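You operate a simulated robot arm through the tools that you are given. There is no shell and no other tool.

You run a simulated two-armed robot. Do the job below in one go: nothing can be reset, and whatever is moved stays where it is left.

JOB
Wipe up the spill on the top of the long table with the white cloth and put it back.

The check looks at the end state, three seconds after you hand in, the way a careful person would. Anything else that was tipped, shoved, dropped, spilled or broken makes it a failure. Flat cloth is picked up by pressing the open fingertips on it (5 to 10 N) and closing them slowly along it; thin cloth reads only 2 to 8 mm in the jaws.

ROBOT AND FRAMES
Two 6-joint arms with two-finger grippers on one trunk, on a base that moves. Base frame: it is fixed to the floor where the robot stands at the start and does not move with it; the origin is under the middle of the robot, x ahead of it, y to its left, z up. Lengths are in mm, angles in degrees, forces in N, time in s.
The left shoulder is at the start at [30, 178, 888], the right one opposite. With the tool pointing down near the work surface each hand reaches from about 100 to 840 mm from the robot's upright axis, wherever it stands, measured 20 degrees to its own side. Places, roughly: white cloth [-3000, 500, 750]. Payload 2.54 kg a hand.
The tool frame of a hand sits at the grasp point between the pads (the TCP): z along the fingers, y along the line on which they close. The tips reach 30 mm beyond it. The gripper opens to 116 mm; its body begins 95 mm behind the TCP.
Orientation is that of the tool frame in the base frame, as a unit quaternion [x, y, z, w]. With the fingers straight down and closing along the base's y, the tool's x points along the base's -x, its y along +y and its z along -z.

CONTROLS
- The arms move only by the tool arm_command. It takes "left_targets", "right_targets" or both (then of equal length, played together; a hand with none holds still); each is a list of rows, each an object of numbers (a shift or turn left out is 0, a gripper value left out holds the last): "hand": the finger opening in mm, from 0 to 116; "x", "y", "z": the shift along the tool's x, y, z in mm; "rx", "ry", "rz": the turn, a rotation vector about the tool's x, y, z in degrees. In form: [{"hand": .., "x": .., "y": .., "z": .., "rx": .., "ry": .., "rz": ..}, ...]. A call has 1 to 20 rows; each row is the pose to reach, as a shift and turn from the pose commanded when the call began, along the tool's axes at that moment. Each row takes 0.2 s and may step no farther than 50 mm and 8.6 degrees from the row before; otherwise, or with a gripper value out of range, the whole call is refused. A pose out of reach is approached as far as the arm can. The call stops where the force on the tool passes 40 N (or 10 N more than at its start, if that is more) or the arm is blocked; 0.2 s more then pass. The fingers move at their own pace (about 153 mm/s each) and stop on an object; they squeeze with about 44 N. The grip force told is the motor's: it shows also when the fingers shut on nothing. Time passes only in rows, and 0.2 s behind the last, so rows that repeat a pose let the fingers close. The reply holds the time, the measured pose of the TCP, the force on the tool along the base axes, the opening and the grip force, in the units named above and with some noise, with the torque about the TCP (base axes, N m) and any sound that the robot's microphone picked up.
- Cameras (640 x 400 px; columns grow to the right, rows downward): "scene" is now at [49.5, -17.7, 1617.3]; the picture's right is [-0.22, -0.97, 0.00], its down [-0.67, 0.15, -0.72] and it looks along [0.71, -0.16, -0.69] (base axes); focal length 280 px, centre (320, 200). "left" rides on the left gripper at [69, 15, -122] in its tool frame; the picture's right is [-0.21, 0.98, 0.00], its down [-0.83, -0.18, -0.53] and it looks along [-0.52, -0.11, 0.85] (tool axes); focal length 251 px, centre (320, 200). "right" rides on the right gripper at [69, -15, -122] in its tool frame; the picture's right is [0.21, 0.98, 0.00], its down [-0.83, 0.18, -0.53] and it looks along [-0.52, 0.11, 0.85] (tool axes); focal length 251 px, centre (320, 200).
- snapshot(camera): a new picture of that camera. The clock stands still meanwhile.
- lift_body(by): moves the trunk up (or, below 0, down) by that many mm; the arms and the scene camera ride with it, the base frame stays. It gives what a move gives, with no picture.
- drive_base(legs): drives the robot by 1 to 6 legs, each [ahead, left, turn to the left] in mm, mm and degrees, along the robot's own axes; the way and the turn of a leg run together, so that a leg with both is an arc; at most 1500 mm and 180 degrees a leg. The arms and the cameras ride along, it lands a little off, and it stops where it bumps. It gives what a move gives.
- aim_head(pan, tilt): turns the head with the scene camera to pan (to the left, within 143 degrees either way) and tilt (down, from -29 to 69), counted from straight ahead of the robot. It gives what a move gives.
- probe_pixels(camera, pixels): for up to 12 pixels [column, row] of the newest picture of that camera ("zoom" is the newest enlarged one), the place [x, y, z] in the base frame of the surface seen there, good to about 2 mm. The clock stands still meanwhile.
- close_up(camera, box): a new picture of the part [left, top, right, bottom] of that camera's present view, enlarged. The clock stands still meanwhile.
- finish_job(): hands the job in; it is judged then, once.

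Open the grippers and draw the arms clear of the work before you hand the job in, unless the task says otherwise.

The tools are called as name(argument=value, ...) on one line, values as JSON. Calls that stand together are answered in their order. arm_command: Moves the arms, as the interface text tells. Its arguments: {"type":"object","properties":{"left_targets":{"type":"array","items":{"type":"object","properties":{"hand":{"type":"number"},"x":{"type":"number"},"y":{"type":"number"},"z":{"type":"number"},"rx":{"type":"number"},"ry":{"type":"number"},"rz":{"type":"number"}}}},"right_targets":{"type":"array","items":{"type":"object","properties":{"hand":{"type":"number"},"x":{"type":"number"},"y":{"type":"number"},"z":{"type":"number"},"rx":{"type":"number"},"ry":{"type":"number"},"rz":{"type":"number"}}}}},"required":[]} The other tools are called the same way: lift_body (by) moves the trunk up or down; drive_base (legs) drives the base; aim_head (pan, tilt) turns the head that bears the scene camera; snapshot (camera) takes a picture; probe_pixels (camera, pixels) gives the place of the surface under pixels of a picture; close_up (camera, box) takes an enlarged picture of a part of a camera's view; finish_job () hands the job in.

At the start:

```text
time: 0.0
left_position: [458.2, 197.0, 1088.5]
left_tool_rot: [0.0, 1.0, 0.0, -0.001]
left_force: [-0.3, 0.5, -0.7]
left_moment: [0.02, -0.01, 0.03]
left_opening: 116.2
left_grasp_force: 0.0
right_position: [433.3, -228.8, 1097.6]
right_tool_rot: [0.0, 1.0, 0.0, -0.001]
right_force: [0.0, 0.6, 0.2]
right_moment: [0.01, 0.03, 0.01]
right_opening: 116.2
right_grasp_force: 0.0
trunk travel left (down, up): [-100.0, 440.0]
robot x, y, heading: [-1.7, -4.3, 0.3]
head pan, tilt (commanded): [-12.9, 43.6]
```

scene: 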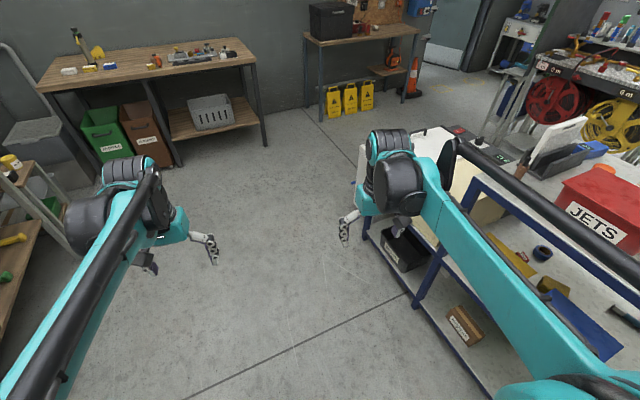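
right: 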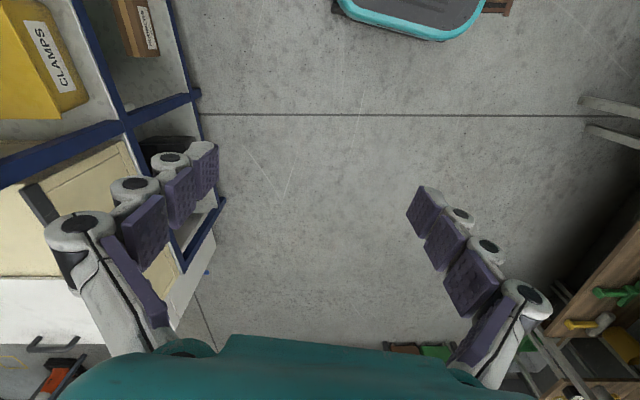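
left: 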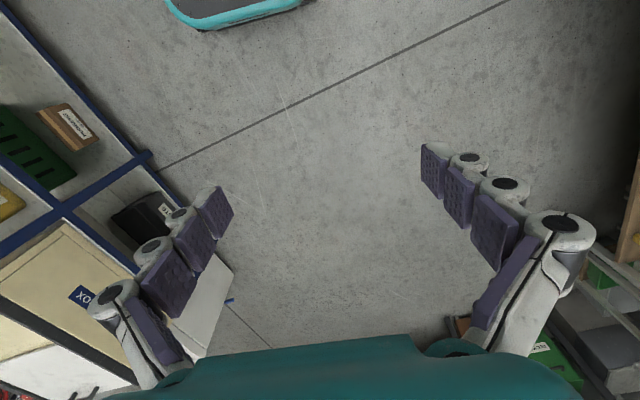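

The start picture shows a workshop with benches ahead and to the right; the cloth is said to be behind me at about [-3000, 500, 750]. I turn the head left-back to look for it.

aim_head(pan=140, tilt=15)

snapshot(camera="scene")

```text
time: 2.4
left_position: [457.8, 196.8, 1088.3]
left_tool_rot: [-0.001, 1.0, 0.001, 0.0]
left_force: [-1.2, -0.4, 0.0]
left_moment: [-0.02, 0.01, -0.05]
left_opening: 115.8
left_grasp_force: 0.1
right_position: [434.2, -230.2, 1097.9]
right_tool_rot: [0.0, 1.0, 0.0, 0.001]
right_force: [0.6, 0.3, 0.9]
right_moment: [0.0, -0.04, 0.01]
right_opening: 116.1
right_grasp_force: 0.2
trunk travel left (down, up): [-100.0, 440.0]
robot x, y, heading: [-0.3, 3.9, -0.3]
head pan, tilt (commanded): [140.0, 15.0]
```

```text
taken
```

scene: 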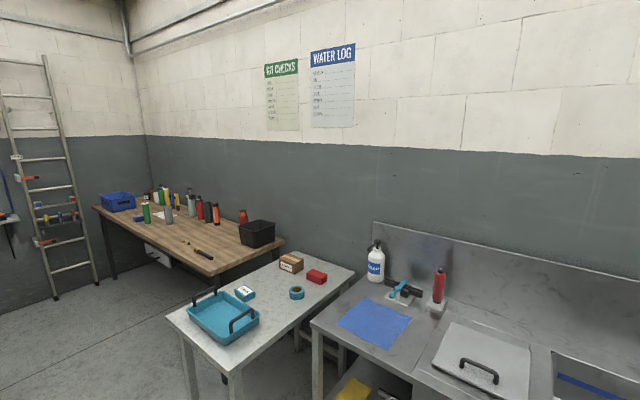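

This view shows a wooden bench, a small grey table with a teal tray, and a sink counter with a blue cloth. I look the other ways too.

probe_pixels(camera="scene", pixels=[[168, 215], [225, 260], [370, 320], [290, 262], [180, 320], [350, 265], [210, 270], [105, 208], [490, 350], [160, 215]])

aim_head(pan=-143, tilt=15)

snapshot(camera="scene")

```text
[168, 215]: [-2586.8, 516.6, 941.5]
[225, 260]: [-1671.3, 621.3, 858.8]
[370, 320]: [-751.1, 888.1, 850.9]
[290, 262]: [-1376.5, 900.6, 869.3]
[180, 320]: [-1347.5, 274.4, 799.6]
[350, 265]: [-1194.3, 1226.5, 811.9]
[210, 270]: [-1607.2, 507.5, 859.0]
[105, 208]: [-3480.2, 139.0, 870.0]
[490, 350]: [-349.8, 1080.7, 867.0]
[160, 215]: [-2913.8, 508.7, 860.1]
```

```text
time: 6.3
left_position: [459.5, 196.2, 1087.8]
left_tool_rot: [0.0, 1.0, 0.0, 0.0]
left_force: [0.5, -0.3, 0.0]
left_moment: [0.01, -0.03, -0.02]
left_opening: 115.7
left_grasp_force: 0.0
right_position: [434.6, -228.9, 1097.4]
right_tool_rot: [0.0, 1.0, 0.0, 0.001]
right_force: [-0.5, 0.0, -0.2]
right_moment: [0.01, 0.0, 0.01]
right_opening: 115.9
right_grasp_force: 0.1
trunk travel left (down, up): [-100.0, 440.0]
robot x, y, heading: [-2.1, -4.2, -0.1]
head pan, tilt (commanded): [-143.0, 15.0]
```

```text
taken
```

scene: 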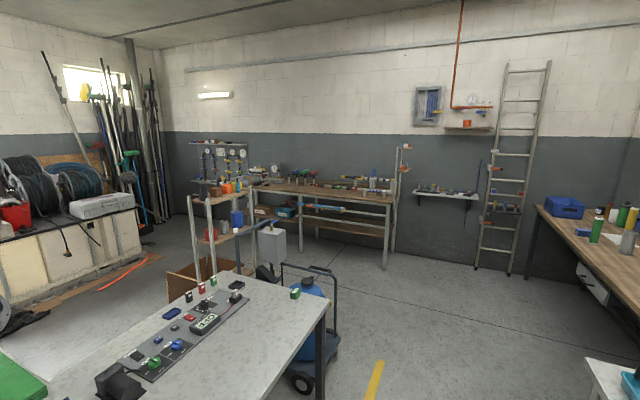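

The grey table with switches and further shelves lie right-behind; the wooden bench end is at the right edge. I keep panning to find the long table with the spill.

aim_head(pan=-85, tilt=20)

snapshot(camera="scene")

aim_head(pan=-30, tilt=20)

snapshot(camera="scene")

aim_head(pan=30, tilt=20)

snapshot(camera="scene")

aim_head(pan=85, tilt=20)

snapshot(camera="scene")

```text
time: 7.5
left_position: [458.0, 197.2, 1087.1]
left_tool_rot: [0.0, 1.0, 0.001, -0.001]
left_force: [-0.3, 0.1, -0.4]
left_moment: [-0.01, 0.0, -0.02]
left_opening: 115.7
left_grasp_force: 0.2
right_position: [434.7, -229.1, 1097.6]
right_tool_rot: [0.0, 1.0, 0.001, 0.001]
right_force: [-0.6, -0.4, -0.9]
right_moment: [0.0, -0.01, 0.02]
right_opening: 116.0
right_grasp_force: 0.0
trunk travel left (down, up): [-100.0, 440.0]
robot x, y, heading: [-1.6, -1.9, 0.1]
head pan, tilt (commanded): [-85.0, 20.0]
```

```text
taken
```

scene: 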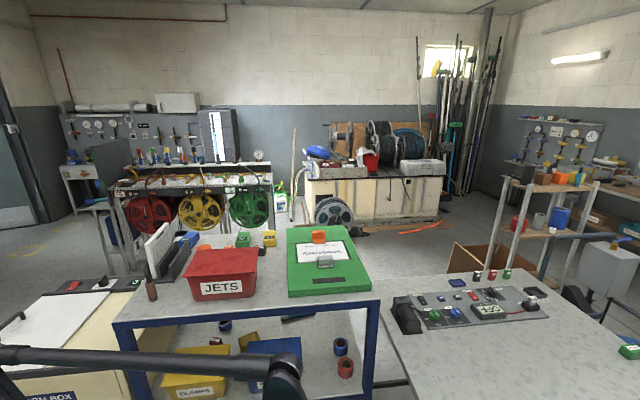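

```text
time: 8.8
left_position: [458.4, 196.0, 1086.3]
left_tool_rot: [0.0, 1.0, 0.0, 0.0]
left_force: [-0.3, 0.4, -0.3]
left_moment: [0.02, 0.0, 0.01]
left_opening: 116.1
left_grasp_force: 0.0
right_position: [434.4, -230.2, 1096.8]
right_tool_rot: [0.0, 1.0, 0.0, 0.0]
right_force: [0.2, -0.7, 0.1]
right_moment: [-0.01, -0.02, 0.0]
right_opening: 115.8
right_grasp_force: 0.1
trunk travel left (down, up): [-100.0, 440.0]
robot x, y, heading: [-1.9, -1.8, -0.0]
head pan, tilt (commanded): [-30.0, 20.0]
```

```text
taken
```

scene: 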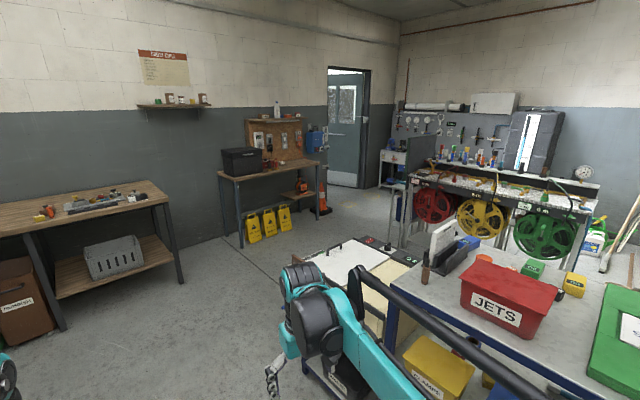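

```text
time: 10.1
left_position: [459.2, 195.4, 1088.9]
left_tool_rot: [0.0, 1.0, 0.0, 0.0]
left_force: [-0.7, -0.2, -0.1]
left_moment: [0.01, 0.01, 0.0]
left_opening: 116.1
left_grasp_force: 0.1
right_position: [433.9, -230.0, 1097.4]
right_tool_rot: [0.0, 1.0, 0.0, 0.0]
right_force: [0.3, 0.3, 0.8]
right_moment: [0.0, 0.03, -0.04]
right_opening: 116.1
right_grasp_force: 0.1
trunk travel left (down, up): [-100.0, 440.0]
robot x, y, heading: [-1.7, -3.4, 0.1]
head pan, tilt (commanded): [30.0, 20.0]
```

```text
taken
```

scene: 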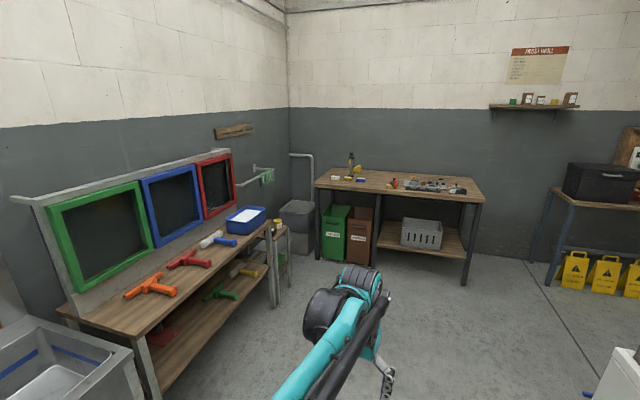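

```text
time: 11.3
left_position: [458.6, 196.9, 1088.2]
left_tool_rot: [0.0, 1.0, 0.0, 0.0]
left_force: [0.7, 0.2, -0.6]
left_moment: [-0.01, -0.01, -0.01]
left_opening: 115.6
left_grasp_force: 0.1
right_position: [434.3, -229.9, 1096.8]
right_tool_rot: [0.0, 1.0, -0.001, 0.0]
right_force: [0.4, 0.6, 1.2]
right_moment: [0.02, 0.03, 0.0]
right_opening: 116.0
right_grasp_force: 0.1
trunk travel left (down, up): [-100.0, 440.0]
robot x, y, heading: [-4.0, 0.8, -0.1]
head pan, tilt (commanded): [85.0, 20.0]
```

```text
taken
```

scene: 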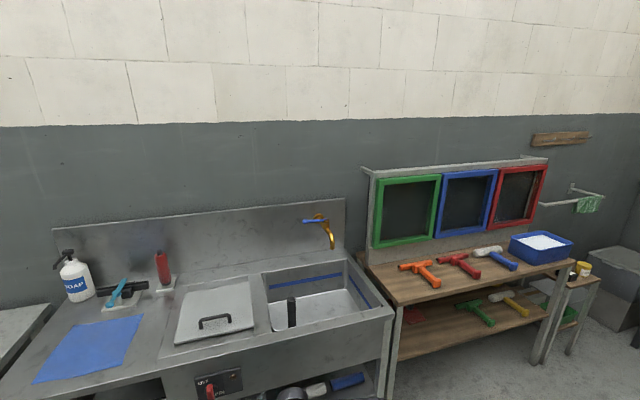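

Several tables are about; none shows an evident spill yet. I turn back to the wooden bench at the rear left, where something white hangs below the front edge, and enlarge it.

aim_head(pan=143, tilt=12)

close_up(camera="scene", box=[80, 160, 320, 310])

```text
time: 12.6
left_position: [459.3, 197.1, 1087.7]
left_tool_rot: [0.001, 1.0, 0.0, 0.0]
left_force: [-0.4, 1.0, 0.3]
left_moment: [-0.02, 0.03, 0.01]
left_opening: 115.8
left_grasp_force: 0.0
right_position: [433.9, -230.0, 1098.7]
right_tool_rot: [0.0, 1.0, 0.0, 0.0]
right_force: [-0.2, -0.6, -0.4]
right_moment: [-0.04, -0.01, 0.02]
right_opening: 116.3
right_grasp_force: 0.0
trunk travel left (down, up): [-100.0, 440.0]
robot x, y, heading: [-0.2, 2.2, 0.1]
head pan, tilt (commanded): [143.0, 12.0]
```

```text
2.67 times, centred on (200, 235) of scene
```

zoom: 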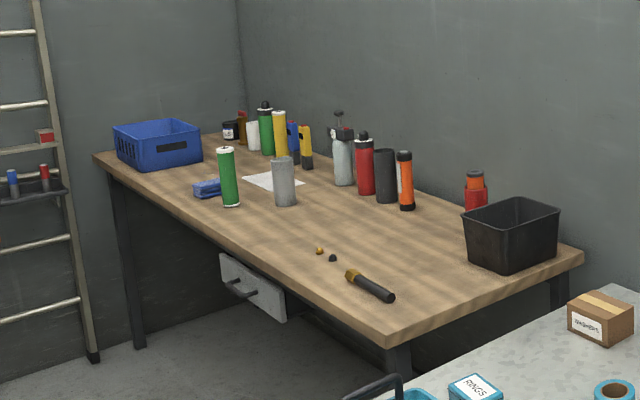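

The white thing is a drawer with a handle under the bench (zoom ~(255,285)), and a flat white piece lies on top at (272,180). I probe these.

probe_pixels(camera="zoom", pixels=[[272, 180], [245, 178], [300, 183], [255, 275], [222, 270], [285, 305], [240, 292], [150, 190], [385, 340], [575, 258], [100, 160], [230, 200]])

```text
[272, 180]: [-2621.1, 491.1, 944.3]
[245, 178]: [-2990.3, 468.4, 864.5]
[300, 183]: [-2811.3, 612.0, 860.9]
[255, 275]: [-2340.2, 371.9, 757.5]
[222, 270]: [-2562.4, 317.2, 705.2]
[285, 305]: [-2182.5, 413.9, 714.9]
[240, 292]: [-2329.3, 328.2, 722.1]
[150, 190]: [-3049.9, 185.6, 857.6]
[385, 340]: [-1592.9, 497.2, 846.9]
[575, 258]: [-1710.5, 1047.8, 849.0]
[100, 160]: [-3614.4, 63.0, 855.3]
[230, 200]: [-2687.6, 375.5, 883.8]
```

The white flat piece spans about [-2990,468]–[-2811,612] on the bench top at z≈862, which fits the given place. Before driving I map the table edges and free floor behind me.

aim_head(pan=-143, tilt=30)

snapshot(camera="scene")

```text
time: 16.5
left_position: [457.4, 195.9, 1089.7]
left_tool_rot: [-0.001, 1.0, 0.0, 0.0]
left_force: [0.5, -0.3, -0.1]
left_moment: [0.01, 0.0, 0.03]
left_opening: 115.9
left_grasp_force: 0.1
right_position: [434.1, -229.4, 1097.7]
right_tool_rot: [0.0, 1.0, 0.0, 0.0]
right_force: [0.1, 0.5, -0.9]
right_moment: [0.03, -0.04, 0.01]
right_opening: 116.0
right_grasp_force: 0.1
trunk travel left (down, up): [-100.0, 440.0]
robot x, y, heading: [-0.4, -1.7, 0.1]
head pan, tilt (commanded): [-143.0, 30.0]
```

```text
taken
```

scene: 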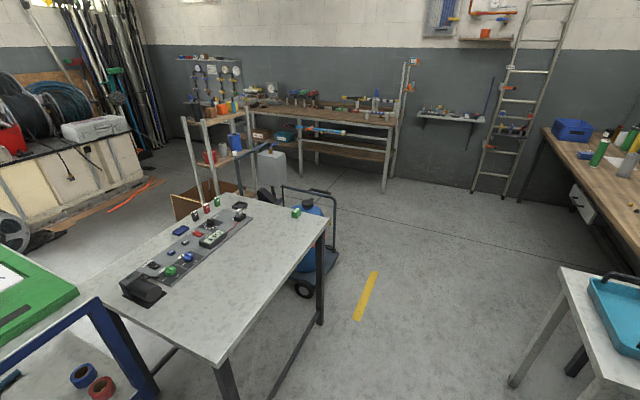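

I probe the table corners, the cart, and the floor to lay out the path.

probe_pixels(camera="scene", pixels=[[328, 222], [217, 365], [320, 320], [335, 240], [365, 300], [560, 270], [512, 383], [600, 396], [470, 190], [525, 185], [570, 255], [450, 330]])

```text
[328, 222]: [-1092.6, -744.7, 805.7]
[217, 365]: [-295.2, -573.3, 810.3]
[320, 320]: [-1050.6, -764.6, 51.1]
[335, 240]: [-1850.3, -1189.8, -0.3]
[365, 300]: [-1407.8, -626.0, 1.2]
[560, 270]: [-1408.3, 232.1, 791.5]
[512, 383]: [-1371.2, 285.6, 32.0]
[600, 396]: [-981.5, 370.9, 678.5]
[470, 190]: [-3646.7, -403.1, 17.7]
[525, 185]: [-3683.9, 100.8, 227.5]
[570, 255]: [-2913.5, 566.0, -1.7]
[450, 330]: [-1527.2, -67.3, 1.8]
```

The room is turned about 12° from my frame; the aisle is roughly 1 m wide and the bench with the white piece is about 2.07 m long. Before leaving I check the other table tops for a spill with enlarged views.

close_up(camera="scene", box=[80, 180, 340, 380])

close_up(camera="scene", box=[220, 80, 420, 170])

aim_head(pan=20, tilt=25)

close_up(camera="scene", box=[220, 100, 540, 260])

close_up(camera="scene", box=[0, 120, 260, 320])

aim_head(pan=130, tilt=25)

close_up(camera="scene", box=[180, 160, 500, 360])

aim_head(pan=-60, tilt=30)

snapshot(camera="scene")

```text
2.00 times, centred on (210, 280) of scene
```

zoom: 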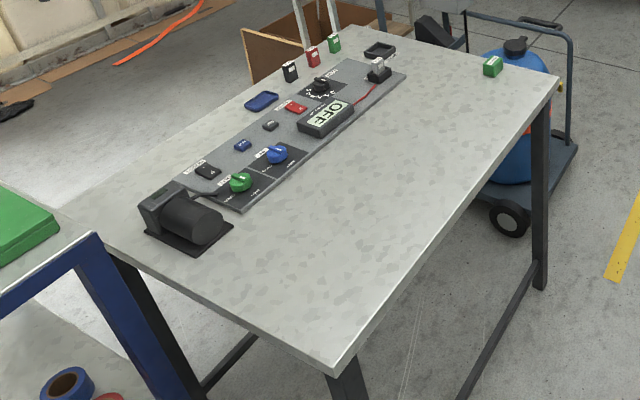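

```text
3.20 times, centred on (320, 125) of scene
```

zoom: 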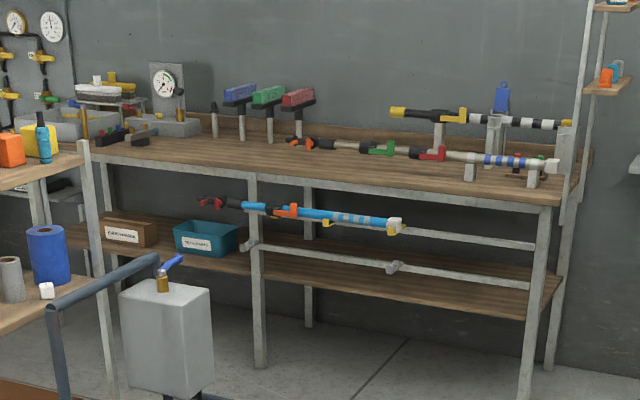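

```text
time: 19.0
left_position: [458.4, 196.0, 1087.6]
left_tool_rot: [0.0, 1.0, 0.0, 0.0]
left_force: [-0.1, 1.4, -0.1]
left_moment: [-0.02, 0.02, 0.02]
left_opening: 115.8
left_grasp_force: 0.1
right_position: [433.1, -228.7, 1096.8]
right_tool_rot: [0.0, 1.0, 0.0, 0.0]
right_force: [0.2, 0.6, 0.1]
right_moment: [0.0, 0.01, -0.02]
right_opening: 115.6
right_grasp_force: 0.0
trunk travel left (down, up): [-100.0, 440.0]
robot x, y, heading: [0.3, -3.3, 0.1]
head pan, tilt (commanded): [20.0, 25.0]
```

```text
2.00 times, centred on (380, 180) of scene
```

zoom: 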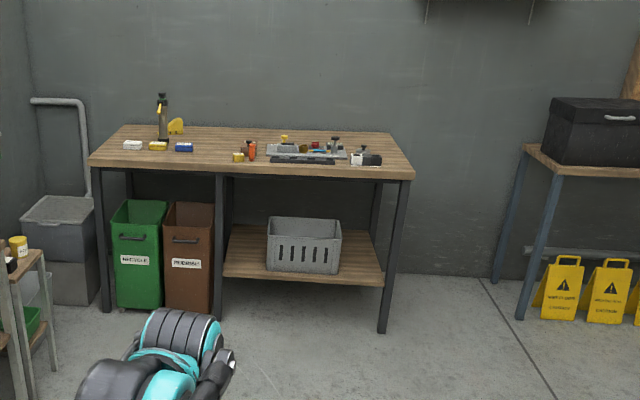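

```text
2.00 times, centred on (130, 220) of scene
```

zoom: 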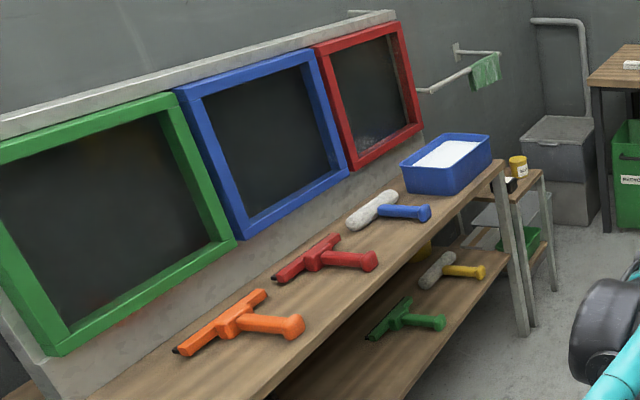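

```text
time: 20.9
left_position: [458.1, 196.4, 1088.3]
left_tool_rot: [-0.001, 1.0, 0.0, -0.001]
left_force: [1.2, 0.1, -0.6]
left_moment: [0.0, -0.01, -0.02]
left_opening: 115.8
left_grasp_force: 0.0
right_position: [434.5, -229.1, 1097.3]
right_tool_rot: [0.0, 1.0, 0.0, 0.0]
right_force: [-0.3, 0.4, -0.2]
right_moment: [0.03, -0.03, 0.0]
right_opening: 115.9
right_grasp_force: 0.0
trunk travel left (down, up): [-100.0, 440.0]
robot x, y, heading: [2.1, 1.3, -0.1]
head pan, tilt (commanded): [130.0, 25.0]
```

```text
2.00 times, centred on (340, 260) of scene
```

zoom: 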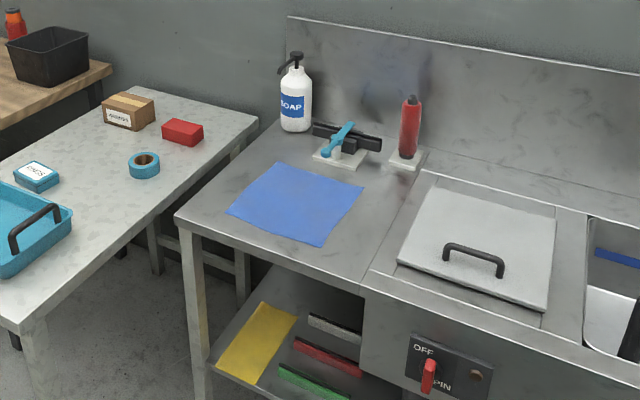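

```text
time: 23.7
left_position: [458.4, 196.6, 1088.5]
left_tool_rot: [0.001, 1.0, 0.0, 0.0]
left_force: [0.1, 0.2, 0.4]
left_moment: [-0.03, 0.01, -0.02]
left_opening: 116.2
left_grasp_force: 0.1
right_position: [433.4, -230.0, 1098.3]
right_tool_rot: [0.0, 1.0, 0.0, 0.0]
right_force: [-0.2, -0.3, 1.3]
right_moment: [0.02, -0.01, -0.04]
right_opening: 116.0
right_grasp_force: 0.1
trunk travel left (down, up): [-100.0, 440.0]
robot x, y, heading: [-1.3, 0.0, -0.2]
head pan, tilt (commanded): [-60.0, 30.0]
```

```text
taken
```

scene: 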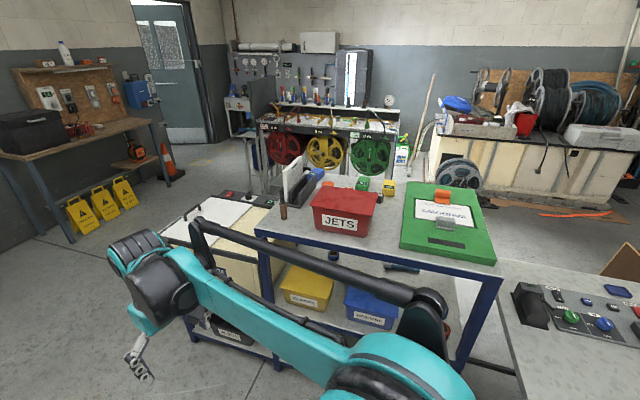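

No spill is seen on the nearer tables, so the 2 m wooden bench is the likely long table. I turn 12° to line up with the aisle and drive backward along its middle, which the floor probes show free.

drive_base(legs=[[0, 0, 12.2], [-1400, 0, 0]])

aim_head(pan=120, tilt=25)

snapshot(camera="scene")

```text
time: 31.3
left_position: [-928.2, -9.0, 1088.7]
left_tool_rot: [-0.13, 0.992, 0.0, 0.0]
left_force: [-0.1, -0.1, -0.7]
left_moment: [0.04, 0.0, 0.0]
left_opening: 116.0
left_grasp_force: 0.0
right_position: [-841.6, -426.8, 1096.9]
right_tool_rot: [-0.129, 0.992, -0.001, 0.0]
right_force: [0.0, -0.3, 0.3]
right_moment: [0.01, -0.04, 0.0]
right_opening: 116.0
right_grasp_force: 0.1
trunk travel left (down, up): [-100.0, 440.0]
robot x, y, heading: [-1321.9, -316.5, 14.7]
head pan, tilt (commanded): [-60.0, 30.0]
```

```text
time: 34.0
left_position: [-927.0, -8.2, 1088.4]
left_tool_rot: [-0.129, 0.992, -0.001, 0.0]
left_force: [0.2, 0.1, 0.0]
left_moment: [-0.02, 0.03, 0.01]
left_opening: 116.2
left_grasp_force: 0.1
right_position: [-842.6, -426.9, 1097.5]
right_tool_rot: [-0.129, 0.992, 0.0, 0.0]
right_force: [-1.1, 0.2, 0.4]
right_moment: [0.0, -0.01, -0.04]
right_opening: 116.1
right_grasp_force: 0.1
trunk travel left (down, up): [-100.0, 440.0]
robot x, y, heading: [-1319.8, -317.6, 14.8]
head pan, tilt (commanded): [120.0, 25.0]
```

```text
taken
```

scene: 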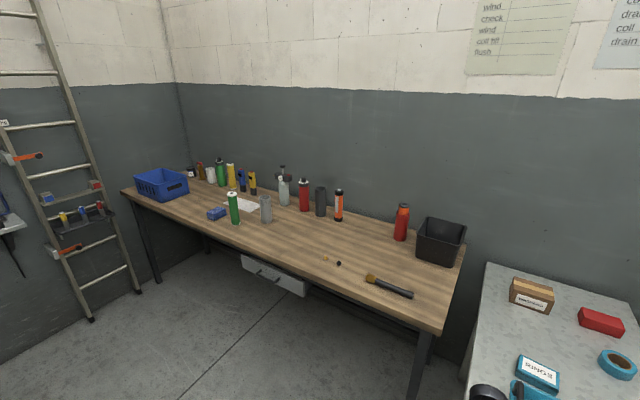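

I am at about (-1320,-317), heading 14.7°. The bench is in full view; I enlarge the bench top to look for the spill and the cloth.

close_up(camera="scene", box=[120, 150, 310, 260])

close_up(camera="scene", box=[260, 170, 480, 310])

```text
3.37 times, centred on (215, 205) of scene
```

zoom: 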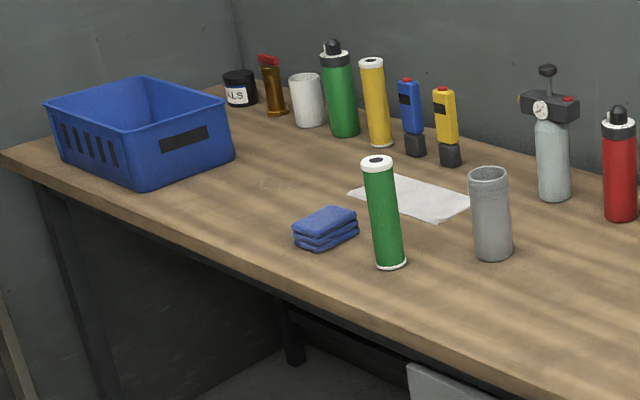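

```text
2.86 times, centred on (370, 240) of scene
```

zoom: 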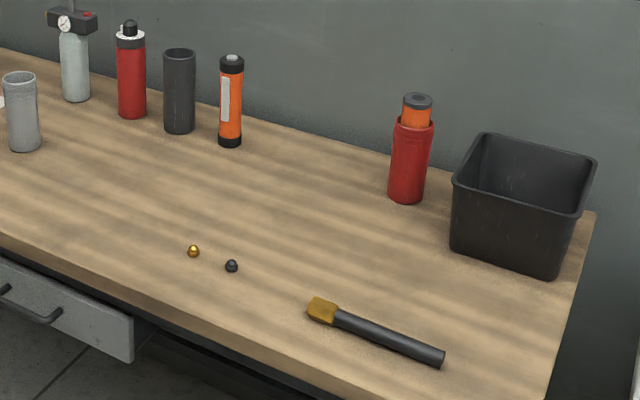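

The white cloth lies flat behind the green cylinder (zoom ~(415,197)); a faint mark shows near (270,185), maybe the spill. I back up along the bench and turn to face it.

drive_base(legs=[[0, 0, -2.6], [-1250, 0, 0], [0, 0, 88]])

aim_head(pan=0, tilt=35)

snapshot(camera="scene")

```text
time: 44.3
left_position: [-2801.2, -168.1, 1087.4]
left_tool_rot: [0.769, -0.64, 0.0, -0.001]
left_force: [-0.3, -0.9, 0.6]
left_moment: [-0.01, 0.0, 0.01]
left_opening: 116.3
left_grasp_force: 0.0
right_position: [-2378.5, -116.2, 1097.5]
right_tool_rot: [0.768, -0.64, 0.001, 0.0]
right_force: [-0.1, 0.9, -0.6]
right_moment: [0.02, -0.03, 0.0]
right_opening: 116.0
right_grasp_force: 0.0
trunk travel left (down, up): [-100.0, 440.0]
robot x, y, heading: [-2522.7, -585.1, 100.2]
head pan, tilt (commanded): [120.0, 25.0]
```

```text
time: 46.3
left_position: [-2801.4, -167.7, 1087.5]
left_tool_rot: [0.769, -0.64, 0.0, 0.0]
left_force: [1.0, 0.6, -0.7]
left_moment: [-0.01, -0.03, 0.0]
left_opening: 116.2
left_grasp_force: 0.1
right_position: [-2379.2, -116.0, 1097.5]
right_tool_rot: [0.768, -0.64, -0.001, 0.0]
right_force: [0.5, 0.6, -1.3]
right_moment: [-0.01, -0.04, -0.01]
right_opening: 115.7
right_grasp_force: 0.2
trunk travel left (down, up): [-100.0, 440.0]
robot x, y, heading: [-2524.4, -580.5, 100.5]
head pan, tilt (commanded): [0.0, 35.0]
```

```text
taken
```

scene: 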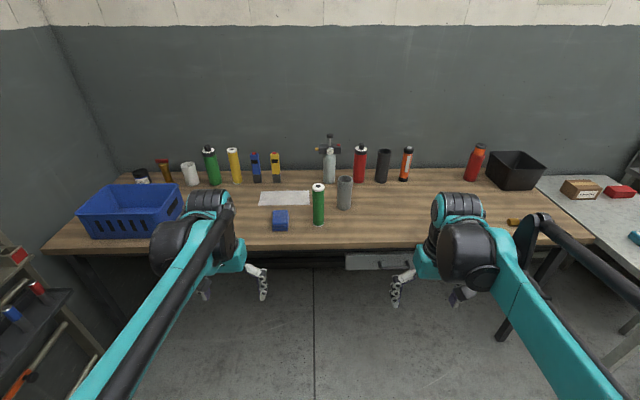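

Facing the bench now; the white cloth is at (283,198), between it and me the blue folded cloths (280,220), green tube (318,205) and grey tube (344,192). I enlarge that region.

close_up(camera="scene", box=[170, 150, 370, 260])

close_up(camera="scene", box=[340, 140, 560, 260])

```text
3.20 times, centred on (270, 205) of scene
```

zoom: 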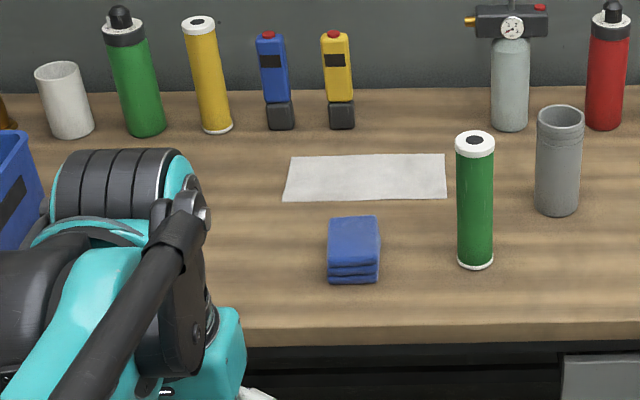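

```text
2.91 times, centred on (450, 200) of scene
```

zoom: 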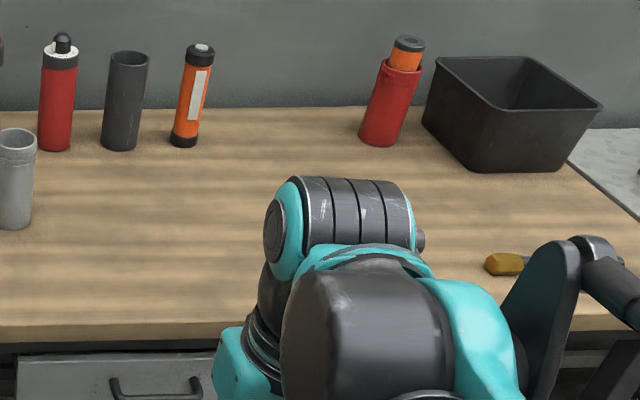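

I probe the cloth corners and the neighbouring objects in the scene picture.

probe_pixels(camera="scene", pixels=[[261, 190], [309, 191], [258, 204], [308, 204], [283, 198], [280, 215], [318, 222], [344, 206], [182, 225], [75, 215], [254, 180], [320, 245]])

```text
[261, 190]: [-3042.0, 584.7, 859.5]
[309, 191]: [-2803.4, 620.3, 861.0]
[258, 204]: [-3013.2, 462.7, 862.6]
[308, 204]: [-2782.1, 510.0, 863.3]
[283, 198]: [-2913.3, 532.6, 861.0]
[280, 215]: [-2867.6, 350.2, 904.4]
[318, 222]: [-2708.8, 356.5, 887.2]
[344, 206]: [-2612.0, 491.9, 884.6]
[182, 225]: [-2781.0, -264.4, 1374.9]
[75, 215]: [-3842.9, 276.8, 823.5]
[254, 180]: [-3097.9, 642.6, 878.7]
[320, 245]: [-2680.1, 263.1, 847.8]
```

The cloth lies at corners [-3042,585],[-2803,620],[-3013,463],[-2782,510], z≈862. I raise the trunk so the hands clear the tubes, then move nearer and look again for the spill.

lift_body(by=120)

drive_base(legs=[[0, 0, 1.6], [250, 60, 0]])

aim_head(pan=20, tilt=40)

snapshot(camera="scene")

snapshot(camera="left")

```text
time: 47.8
left_position: [-2800.5, -169.6, 1208.3]
left_tool_rot: [0.769, -0.64, 0.0, 0.0]
left_force: [0.4, 1.0, 0.1]
left_moment: [-0.01, 0.01, 0.01]
left_opening: 115.7
left_grasp_force: 0.2
right_position: [-2377.8, -114.6, 1217.6]
right_tool_rot: [0.768, -0.64, 0.001, 0.0]
right_force: [0.4, 0.3, 0.3]
right_moment: [0.01, 0.01, 0.0]
right_opening: 116.2
right_grasp_force: 0.1
trunk travel left (down, up): [-220.0, 320.0]
robot x, y, heading: [-2524.0, -586.9, 100.3]
head pan, tilt (commanded): [0.0, 35.0]
```

```text
time: 50.1
left_position: [-2930.5, 63.5, 1206.9]
left_tool_rot: [0.78, -0.626, 0.0, 0.0]
left_force: [0.3, 0.1, -0.1]
left_moment: [-0.04, 0.01, 0.01]
left_opening: 116.2
left_grasp_force: 0.0
right_position: [-2510.0, 131.2, 1215.7]
right_tool_rot: [0.78, -0.626, 0.0, 0.0]
right_force: [0.3, 0.3, -0.9]
right_moment: [-0.06, -0.01, 0.02]
right_opening: 116.0
right_grasp_force: 0.1
trunk travel left (down, up): [-220.0, 320.0]
robot x, y, heading: [-2639.0, -338.8, 102.5]
head pan, tilt (commanded): [0.0, 35.0]
```

```text
time: 50.9
left_position: [-2930.3, 62.3, 1207.4]
left_tool_rot: [0.78, -0.626, 0.0, 0.0]
left_force: [0.9, 0.5, 0.2]
left_moment: [0.04, -0.02, 0.03]
left_opening: 116.2
left_grasp_force: 0.2
right_position: [-2509.3, 130.9, 1216.5]
right_tool_rot: [0.78, -0.626, 0.0, 0.0]
right_force: [0.3, 0.7, 0.6]
right_moment: [-0.01, 0.01, 0.0]
right_opening: 115.9
right_grasp_force: 0.0
trunk travel left (down, up): [-220.0, 320.0]
robot x, y, heading: [-2639.7, -341.6, 102.4]
head pan, tilt (commanded): [20.0, 40.0]
```

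```text
taken
```

scene: 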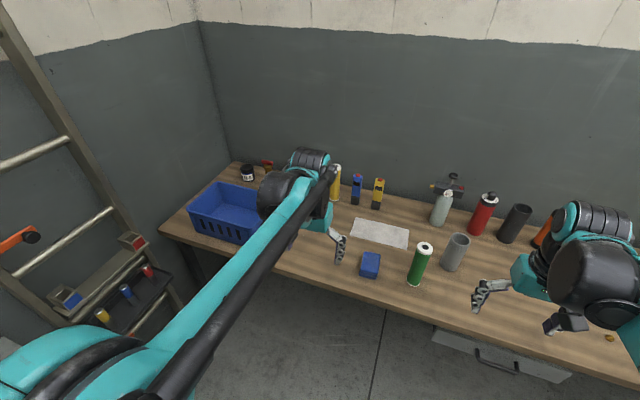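

```text
taken
```

left: 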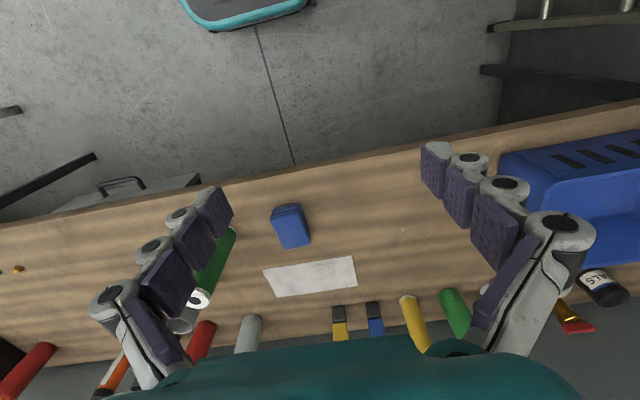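

In the left wrist view, the cloth is at (310,275) and a faint speckle shows around (405,228). I enlarge this.

close_up(camera="left", box=[340, 170, 480, 270])

close_up(camera="left", box=[200, 160, 420, 300])

```text
4.00 times, centred on (410, 220) of left
```

zoom: 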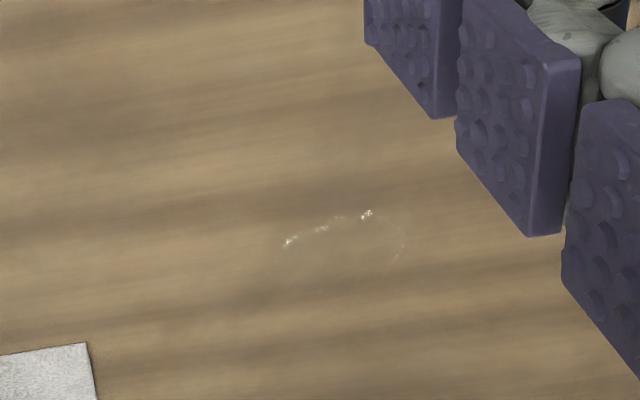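

```text
2.86 times, centred on (310, 230) of left
```

zoom: 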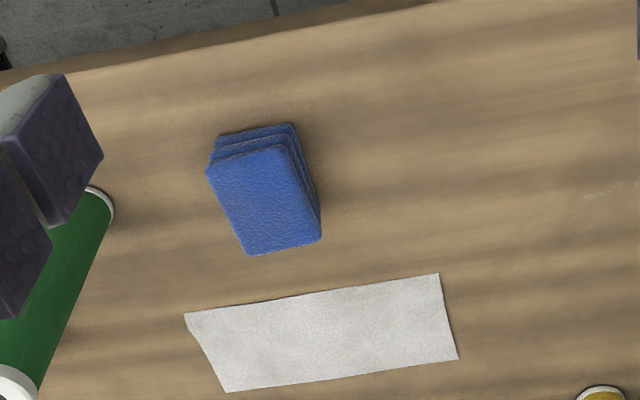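

The spill is a clear puddle: glints at zoom (285,242)–(367,213) with a faint rim to (402,245). I probe the corresponding points of the left picture.

probe_pixels(camera="left", pixels=[[401, 230], [411, 226], [422, 223], [431, 231], [415, 243], [397, 238], [355, 258], [265, 270], [273, 296], [357, 286]])

```text
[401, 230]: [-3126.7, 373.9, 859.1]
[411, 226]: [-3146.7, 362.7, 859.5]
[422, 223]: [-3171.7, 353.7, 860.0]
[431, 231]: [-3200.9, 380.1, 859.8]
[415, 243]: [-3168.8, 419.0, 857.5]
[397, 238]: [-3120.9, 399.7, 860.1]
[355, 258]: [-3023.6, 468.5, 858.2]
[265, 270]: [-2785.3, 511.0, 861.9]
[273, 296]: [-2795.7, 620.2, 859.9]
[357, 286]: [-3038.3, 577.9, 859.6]
```

The puddle is about 80×70 mm around [-3160, 390, 860], left of the cloth. I drive 200 mm nearer, with hands well above everything (tips ~1177).

drive_base(legs=[[200, 0, 0]])

aim_head(pan=15, tilt=50)

snapshot(camera="scene")

snapshot(camera="left")

```text
time: 52.5
left_position: [-2973.6, 256.7, 1208.0]
left_tool_rot: [0.78, -0.625, 0.0, -0.001]
left_force: [0.2, 1.2, -0.9]
left_moment: [-0.04, 0.01, 0.02]
left_opening: 116.2
left_grasp_force: 0.1
right_position: [-2551.9, 323.7, 1216.5]
right_tool_rot: [0.78, -0.626, 0.002, 0.001]
right_force: [-0.3, 0.5, 0.5]
right_moment: [-0.01, 0.02, -0.02]
right_opening: 115.9
right_grasp_force: 0.0
trunk travel left (down, up): [-220.0, 320.0]
robot x, y, heading: [-2682.0, -152.6, 102.6]
head pan, tilt (commanded): [20.0, 40.0]
```

```text
time: 53.2
left_position: [-2972.6, 254.3, 1208.5]
left_tool_rot: [0.78, -0.626, 0.0, 0.0]
left_force: [-0.7, -0.5, 0.5]
left_moment: [0.02, 0.02, 0.0]
left_opening: 116.0
left_grasp_force: 0.0
right_position: [-2551.5, 321.4, 1217.6]
right_tool_rot: [0.78, -0.626, 0.0, 0.001]
right_force: [-0.1, -0.3, 0.5]
right_moment: [0.0, 0.0, 0.0]
right_opening: 116.1
right_grasp_force: 0.0
trunk travel left (down, up): [-220.0, 320.0]
robot x, y, heading: [-2683.6, -148.9, 102.5]
head pan, tilt (commanded): [15.0, 50.0]
```

```text
taken
```

scene: 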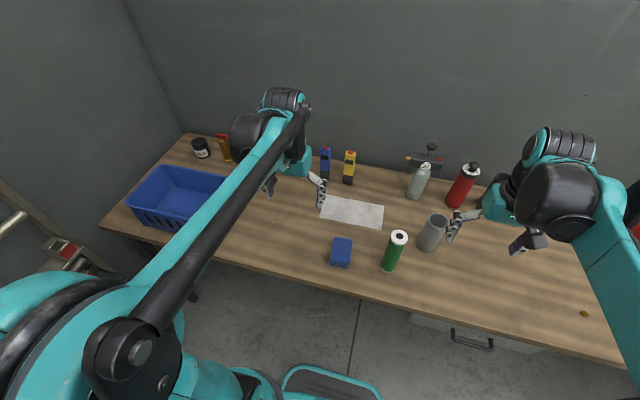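

```text
taken
```

left: 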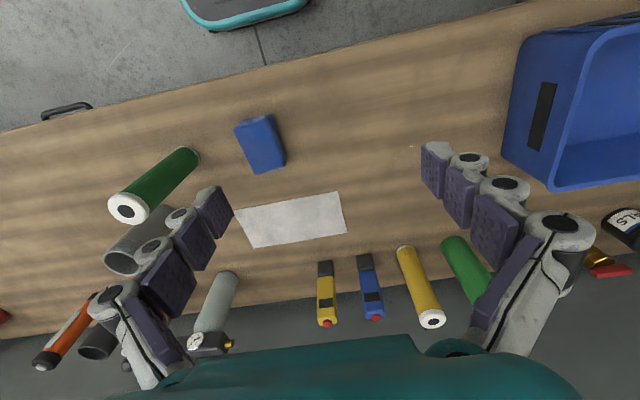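

Robot stands at about (-2683,-150). I move the left hand left and lower over the empty bench area in front of the puddle to view it closer.

arm_command(left_targets=[{"y": 45, "x": -10}, {"y": 90, "x": -20}, {"y": 135, "x": -30}, {"y": 180, "x": -40}, {"y": 180, "x": -40, "z": 40}, {"y": 180, "x": -40, "z": 80}, {"y": 180, "x": -40, "z": 120}, {"y": 180, "x": -40, "z": 140}])

snapshot(camera="left")

close_up(camera="left", box=[240, 140, 400, 240])

```text
time: 55.0
left_position: [-3156.6, 251.9, 1067.7]
left_tool_rot: [0.78, -0.626, -0.001, 0.0]
left_force: [-1.0, 0.2, 1.1]
left_moment: [0.01, 0.0, -0.02]
left_opening: 115.9
left_grasp_force: 0.2
right_position: [-2551.6, 323.1, 1216.9]
right_tool_rot: [0.78, -0.626, -0.001, 0.0]
right_force: [0.9, -0.6, 0.1]
right_moment: [-0.01, 0.01, -0.02]
right_opening: 115.8
right_grasp_force: 0.0
trunk travel left (down, up): [-220.0, 320.0]
robot x, y, heading: [-2681.9, -151.0, 102.3]
head pan, tilt (commanded): [15.0, 50.0]
```

```text
taken
```

left: 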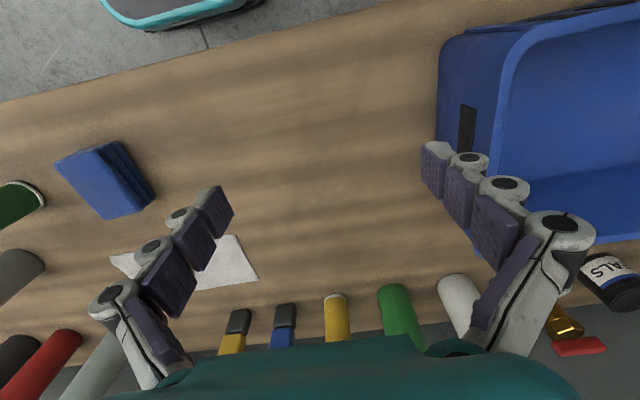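

```text
4.00 times, centred on (320, 190) of left
```

zoom: 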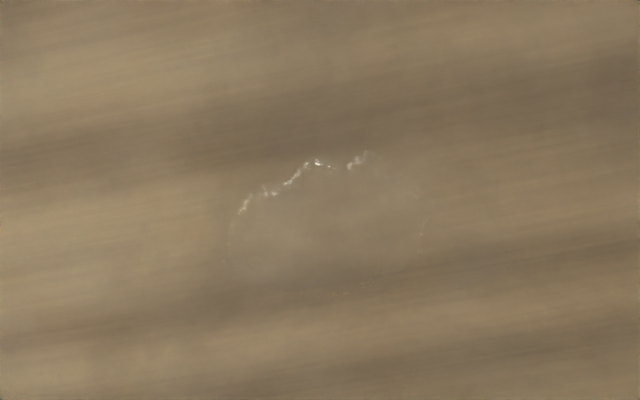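

Now the puddle's outline is clear in the zoom: left edge (229,240), right (424,225), top (335,155), bottom (340,294). I probe its rim.

probe_pixels(camera="zoom", pixels=[[229, 240], [424, 225], [318, 160], [362, 156], [340, 294], [240, 210], [250, 280], [400, 280], [415, 190], [325, 225]])

```text
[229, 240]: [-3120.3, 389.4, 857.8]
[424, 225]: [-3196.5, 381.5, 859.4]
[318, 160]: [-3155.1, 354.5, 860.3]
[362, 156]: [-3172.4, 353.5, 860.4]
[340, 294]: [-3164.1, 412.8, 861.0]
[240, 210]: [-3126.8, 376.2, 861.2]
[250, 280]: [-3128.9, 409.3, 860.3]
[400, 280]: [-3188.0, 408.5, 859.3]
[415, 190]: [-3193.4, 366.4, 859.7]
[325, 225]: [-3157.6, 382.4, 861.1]
```

The puddle is centred at about [-3158, 383, 860], some 76×60 mm. I probe heights and places of the neighbours (tubes, phones, gauge can, blue pad, bin) to plan safe motions.

snapshot(camera="scene")

probe_pixels(camera="left", pixels=[[439, 70], [440, 110], [470, 105], [430, 160], [335, 300], [390, 290], [240, 315], [285, 307], [455, 280], [130, 185], [65, 165], [100, 145]])

```text
taken
```

scene: 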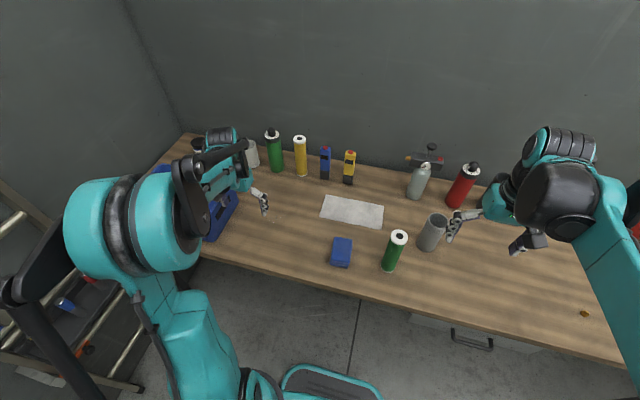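

```text
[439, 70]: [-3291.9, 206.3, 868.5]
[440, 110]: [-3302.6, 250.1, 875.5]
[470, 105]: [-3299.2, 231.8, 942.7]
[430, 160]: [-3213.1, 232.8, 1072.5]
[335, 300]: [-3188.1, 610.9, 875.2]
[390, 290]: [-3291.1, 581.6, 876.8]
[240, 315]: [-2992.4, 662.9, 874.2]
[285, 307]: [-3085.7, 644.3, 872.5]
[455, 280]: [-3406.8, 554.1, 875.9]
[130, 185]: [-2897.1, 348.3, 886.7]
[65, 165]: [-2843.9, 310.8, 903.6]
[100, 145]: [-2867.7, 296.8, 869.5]
```

I probe tops of the objects and the bin rim in the new scene picture.

probe_pixels(camera="scene", pixels=[[398, 236], [437, 218], [325, 150], [350, 154], [432, 147], [425, 165], [299, 138], [272, 133], [235, 200], [208, 238], [342, 240], [438, 245]])

```text
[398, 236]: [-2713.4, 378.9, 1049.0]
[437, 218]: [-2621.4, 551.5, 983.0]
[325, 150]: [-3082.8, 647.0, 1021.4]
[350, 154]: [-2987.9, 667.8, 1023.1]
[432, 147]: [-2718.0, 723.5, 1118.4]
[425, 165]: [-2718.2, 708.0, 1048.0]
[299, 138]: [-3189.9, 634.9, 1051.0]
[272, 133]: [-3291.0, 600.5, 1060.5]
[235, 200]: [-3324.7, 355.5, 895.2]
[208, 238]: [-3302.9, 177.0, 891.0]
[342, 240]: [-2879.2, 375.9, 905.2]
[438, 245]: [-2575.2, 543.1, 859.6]
```

Phones top out at z≈1022, green tube 1049, so I carry the hand at z≈1068 diagonally to above the cloth centre (-2909, 539), narrowing the fingers to 60 mm, then view.

arm_command(left_targets=[{"x": -25, "y": -34, "hand": 60}, {"x": -50, "y": -68}, {"x": -76, "y": -101}, {"x": -101, "y": -135}, {"x": -126, "y": -169}, {"x": -151, "y": -203}, {"x": -176, "y": -236}, {"x": -202, "y": -270}, {"x": -227, "y": -304}, {"x": -227, "y": -304}])

snapshot(camera="left")

snapshot(camera="scene")

```text
time: 57.2
left_position: [-2910.2, 539.6, 1069.7]
left_tool_rot: [0.78, -0.626, -0.001, 0.0]
left_force: [-0.5, -0.2, 0.5]
left_moment: [0.04, 0.0, 0.05]
left_opening: 59.9
left_grasp_force: 0.1
right_position: [-2552.6, 321.6, 1218.3]
right_tool_rot: [0.78, -0.626, -0.001, 0.0]
right_force: [-0.5, 0.5, -0.1]
right_moment: [0.04, 0.01, 0.0]
right_opening: 116.2
right_grasp_force: 0.0
trunk travel left (down, up): [-220.0, 320.0]
robot x, y, heading: [-2684.7, -149.0, 102.3]
head pan, tilt (commanded): [15.0, 50.0]
```

```text
taken
```

left: 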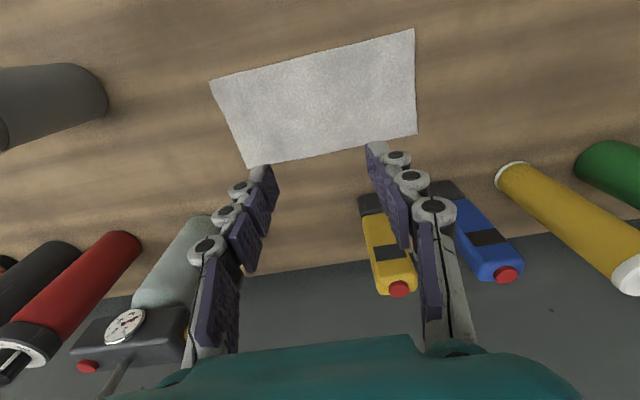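

```text
taken
```

scene: 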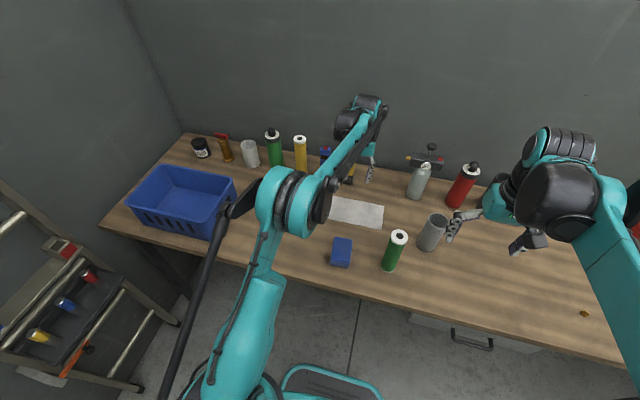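

The hand hangs above the cloth. I probe the cloth corners again in the newest left picture to verify the target and bench height.

probe_pixels(camera="left", pixels=[[213, 84], [413, 31], [415, 132], [248, 166], [310, 95], [200, 110], [440, 90], [320, 30]])

```text
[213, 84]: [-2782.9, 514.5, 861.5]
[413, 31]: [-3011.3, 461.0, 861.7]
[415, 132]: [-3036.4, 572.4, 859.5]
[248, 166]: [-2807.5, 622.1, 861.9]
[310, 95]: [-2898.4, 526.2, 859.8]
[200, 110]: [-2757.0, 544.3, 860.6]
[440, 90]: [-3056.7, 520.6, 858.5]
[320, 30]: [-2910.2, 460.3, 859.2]
```

Cloth centre is (-2909.5, 542.5) and the hand is over it. I descend to about 10 mm above contact.

arm_command(left_targets=[{"z": 40}, {"z": 80}, {"z": 120}, {"z": 150}, {"z": 165}, {"z": 165}])

snapshot(camera="left")

```text
time: 58.6
left_position: [-2912.0, 543.2, 903.8]
left_tool_rot: [0.78, -0.626, 0.0, -0.001]
left_force: [0.7, 0.0, 0.3]
left_moment: [-0.01, -0.02, 0.0]
left_opening: 59.9
left_grasp_force: 0.1
right_position: [-2552.3, 323.1, 1218.8]
right_tool_rot: [0.78, -0.626, 0.0, 0.0]
right_force: [0.2, -0.7, -0.2]
right_moment: [-0.01, 0.0, -0.02]
right_opening: 115.9
right_grasp_force: 0.0
trunk travel left (down, up): [-220.0, 320.0]
robot x, y, heading: [-2683.2, -152.9, 102.6]
head pan, tilt (commanded): [15.0, 50.0]
```

```text
taken
```

left: 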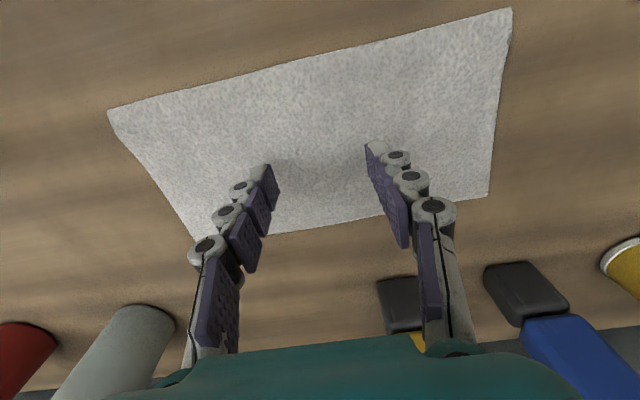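

Tips hover ~12 mm above the cloth. I go down in fine steps and watch the force.

arm_command(left_targets=[{"z": 3}, {"z": 6}, {"z": 8}, {"z": 9}])

```text
time: 59.6
left_position: [-2910.3, 543.5, 894.1]
left_tool_rot: [0.78, -0.626, 0.0, 0.0]
left_force: [-0.4, -0.2, -0.1]
left_moment: [-0.01, 0.01, 0.02]
left_opening: 60.0
left_grasp_force: 0.1
right_position: [-2551.6, 322.9, 1216.8]
right_tool_rot: [0.78, -0.626, 0.0, 0.0]
right_force: [0.4, 0.2, -0.3]
right_moment: [-0.03, 0.02, -0.02]
right_opening: 116.1
right_grasp_force: 0.0
trunk travel left (down, up): [-220.0, 320.0]
robot x, y, heading: [-2684.2, -153.2, 102.3]
head pan, tilt (commanded): [15.0, 50.0]
```

No contact yet at z≈894.5; I go on by 1 mm rows.

arm_command(left_targets=[{"z": 1}, {"z": 2}, {"z": 3}])

```text
time: 60.4
left_position: [-2911.0, 543.5, 892.0]
left_tool_rot: [0.78, -0.626, 0.0, 0.0]
left_force: [-0.5, 0.5, -0.2]
left_moment: [-0.03, 0.0, 0.02]
left_opening: 59.8
left_grasp_force: 0.1
right_position: [-2553.0, 323.1, 1217.1]
right_tool_rot: [0.78, -0.625, 0.0, 0.0]
right_force: [0.0, 0.1, 0.2]
right_moment: [-0.01, -0.03, -0.03]
right_opening: 115.9
right_grasp_force: 0.0
trunk travel left (down, up): [-220.0, 320.0]
robot x, y, heading: [-2680.5, -150.0, 102.5]
head pan, tilt (commanded): [15.0, 50.0]
```

Still free at z≈892; continuing slowly.

arm_command(left_targets=[{"z": 1}, {"z": 2}])

```text
time: 61.0
left_position: [-2909.4, 541.9, 888.7]
left_tool_rot: [0.78, -0.626, 0.001, 0.0]
left_force: [0.0, 1.5, 5.5]
left_moment: [0.07, 0.03, 0.01]
left_opening: 60.4
left_grasp_force: 0.6
right_position: [-2552.2, 321.9, 1217.4]
right_tool_rot: [0.78, -0.626, 0.0, -0.001]
right_force: [-0.2, -0.3, 0.0]
right_moment: [-0.02, -0.02, 0.02]
right_opening: 115.8
right_grasp_force: 0.1
trunk travel left (down, up): [-220.0, 320.0]
robot x, y, heading: [-2683.1, -149.6, 102.6]
head pan, tilt (commanded): [15.0, 50.0]
```

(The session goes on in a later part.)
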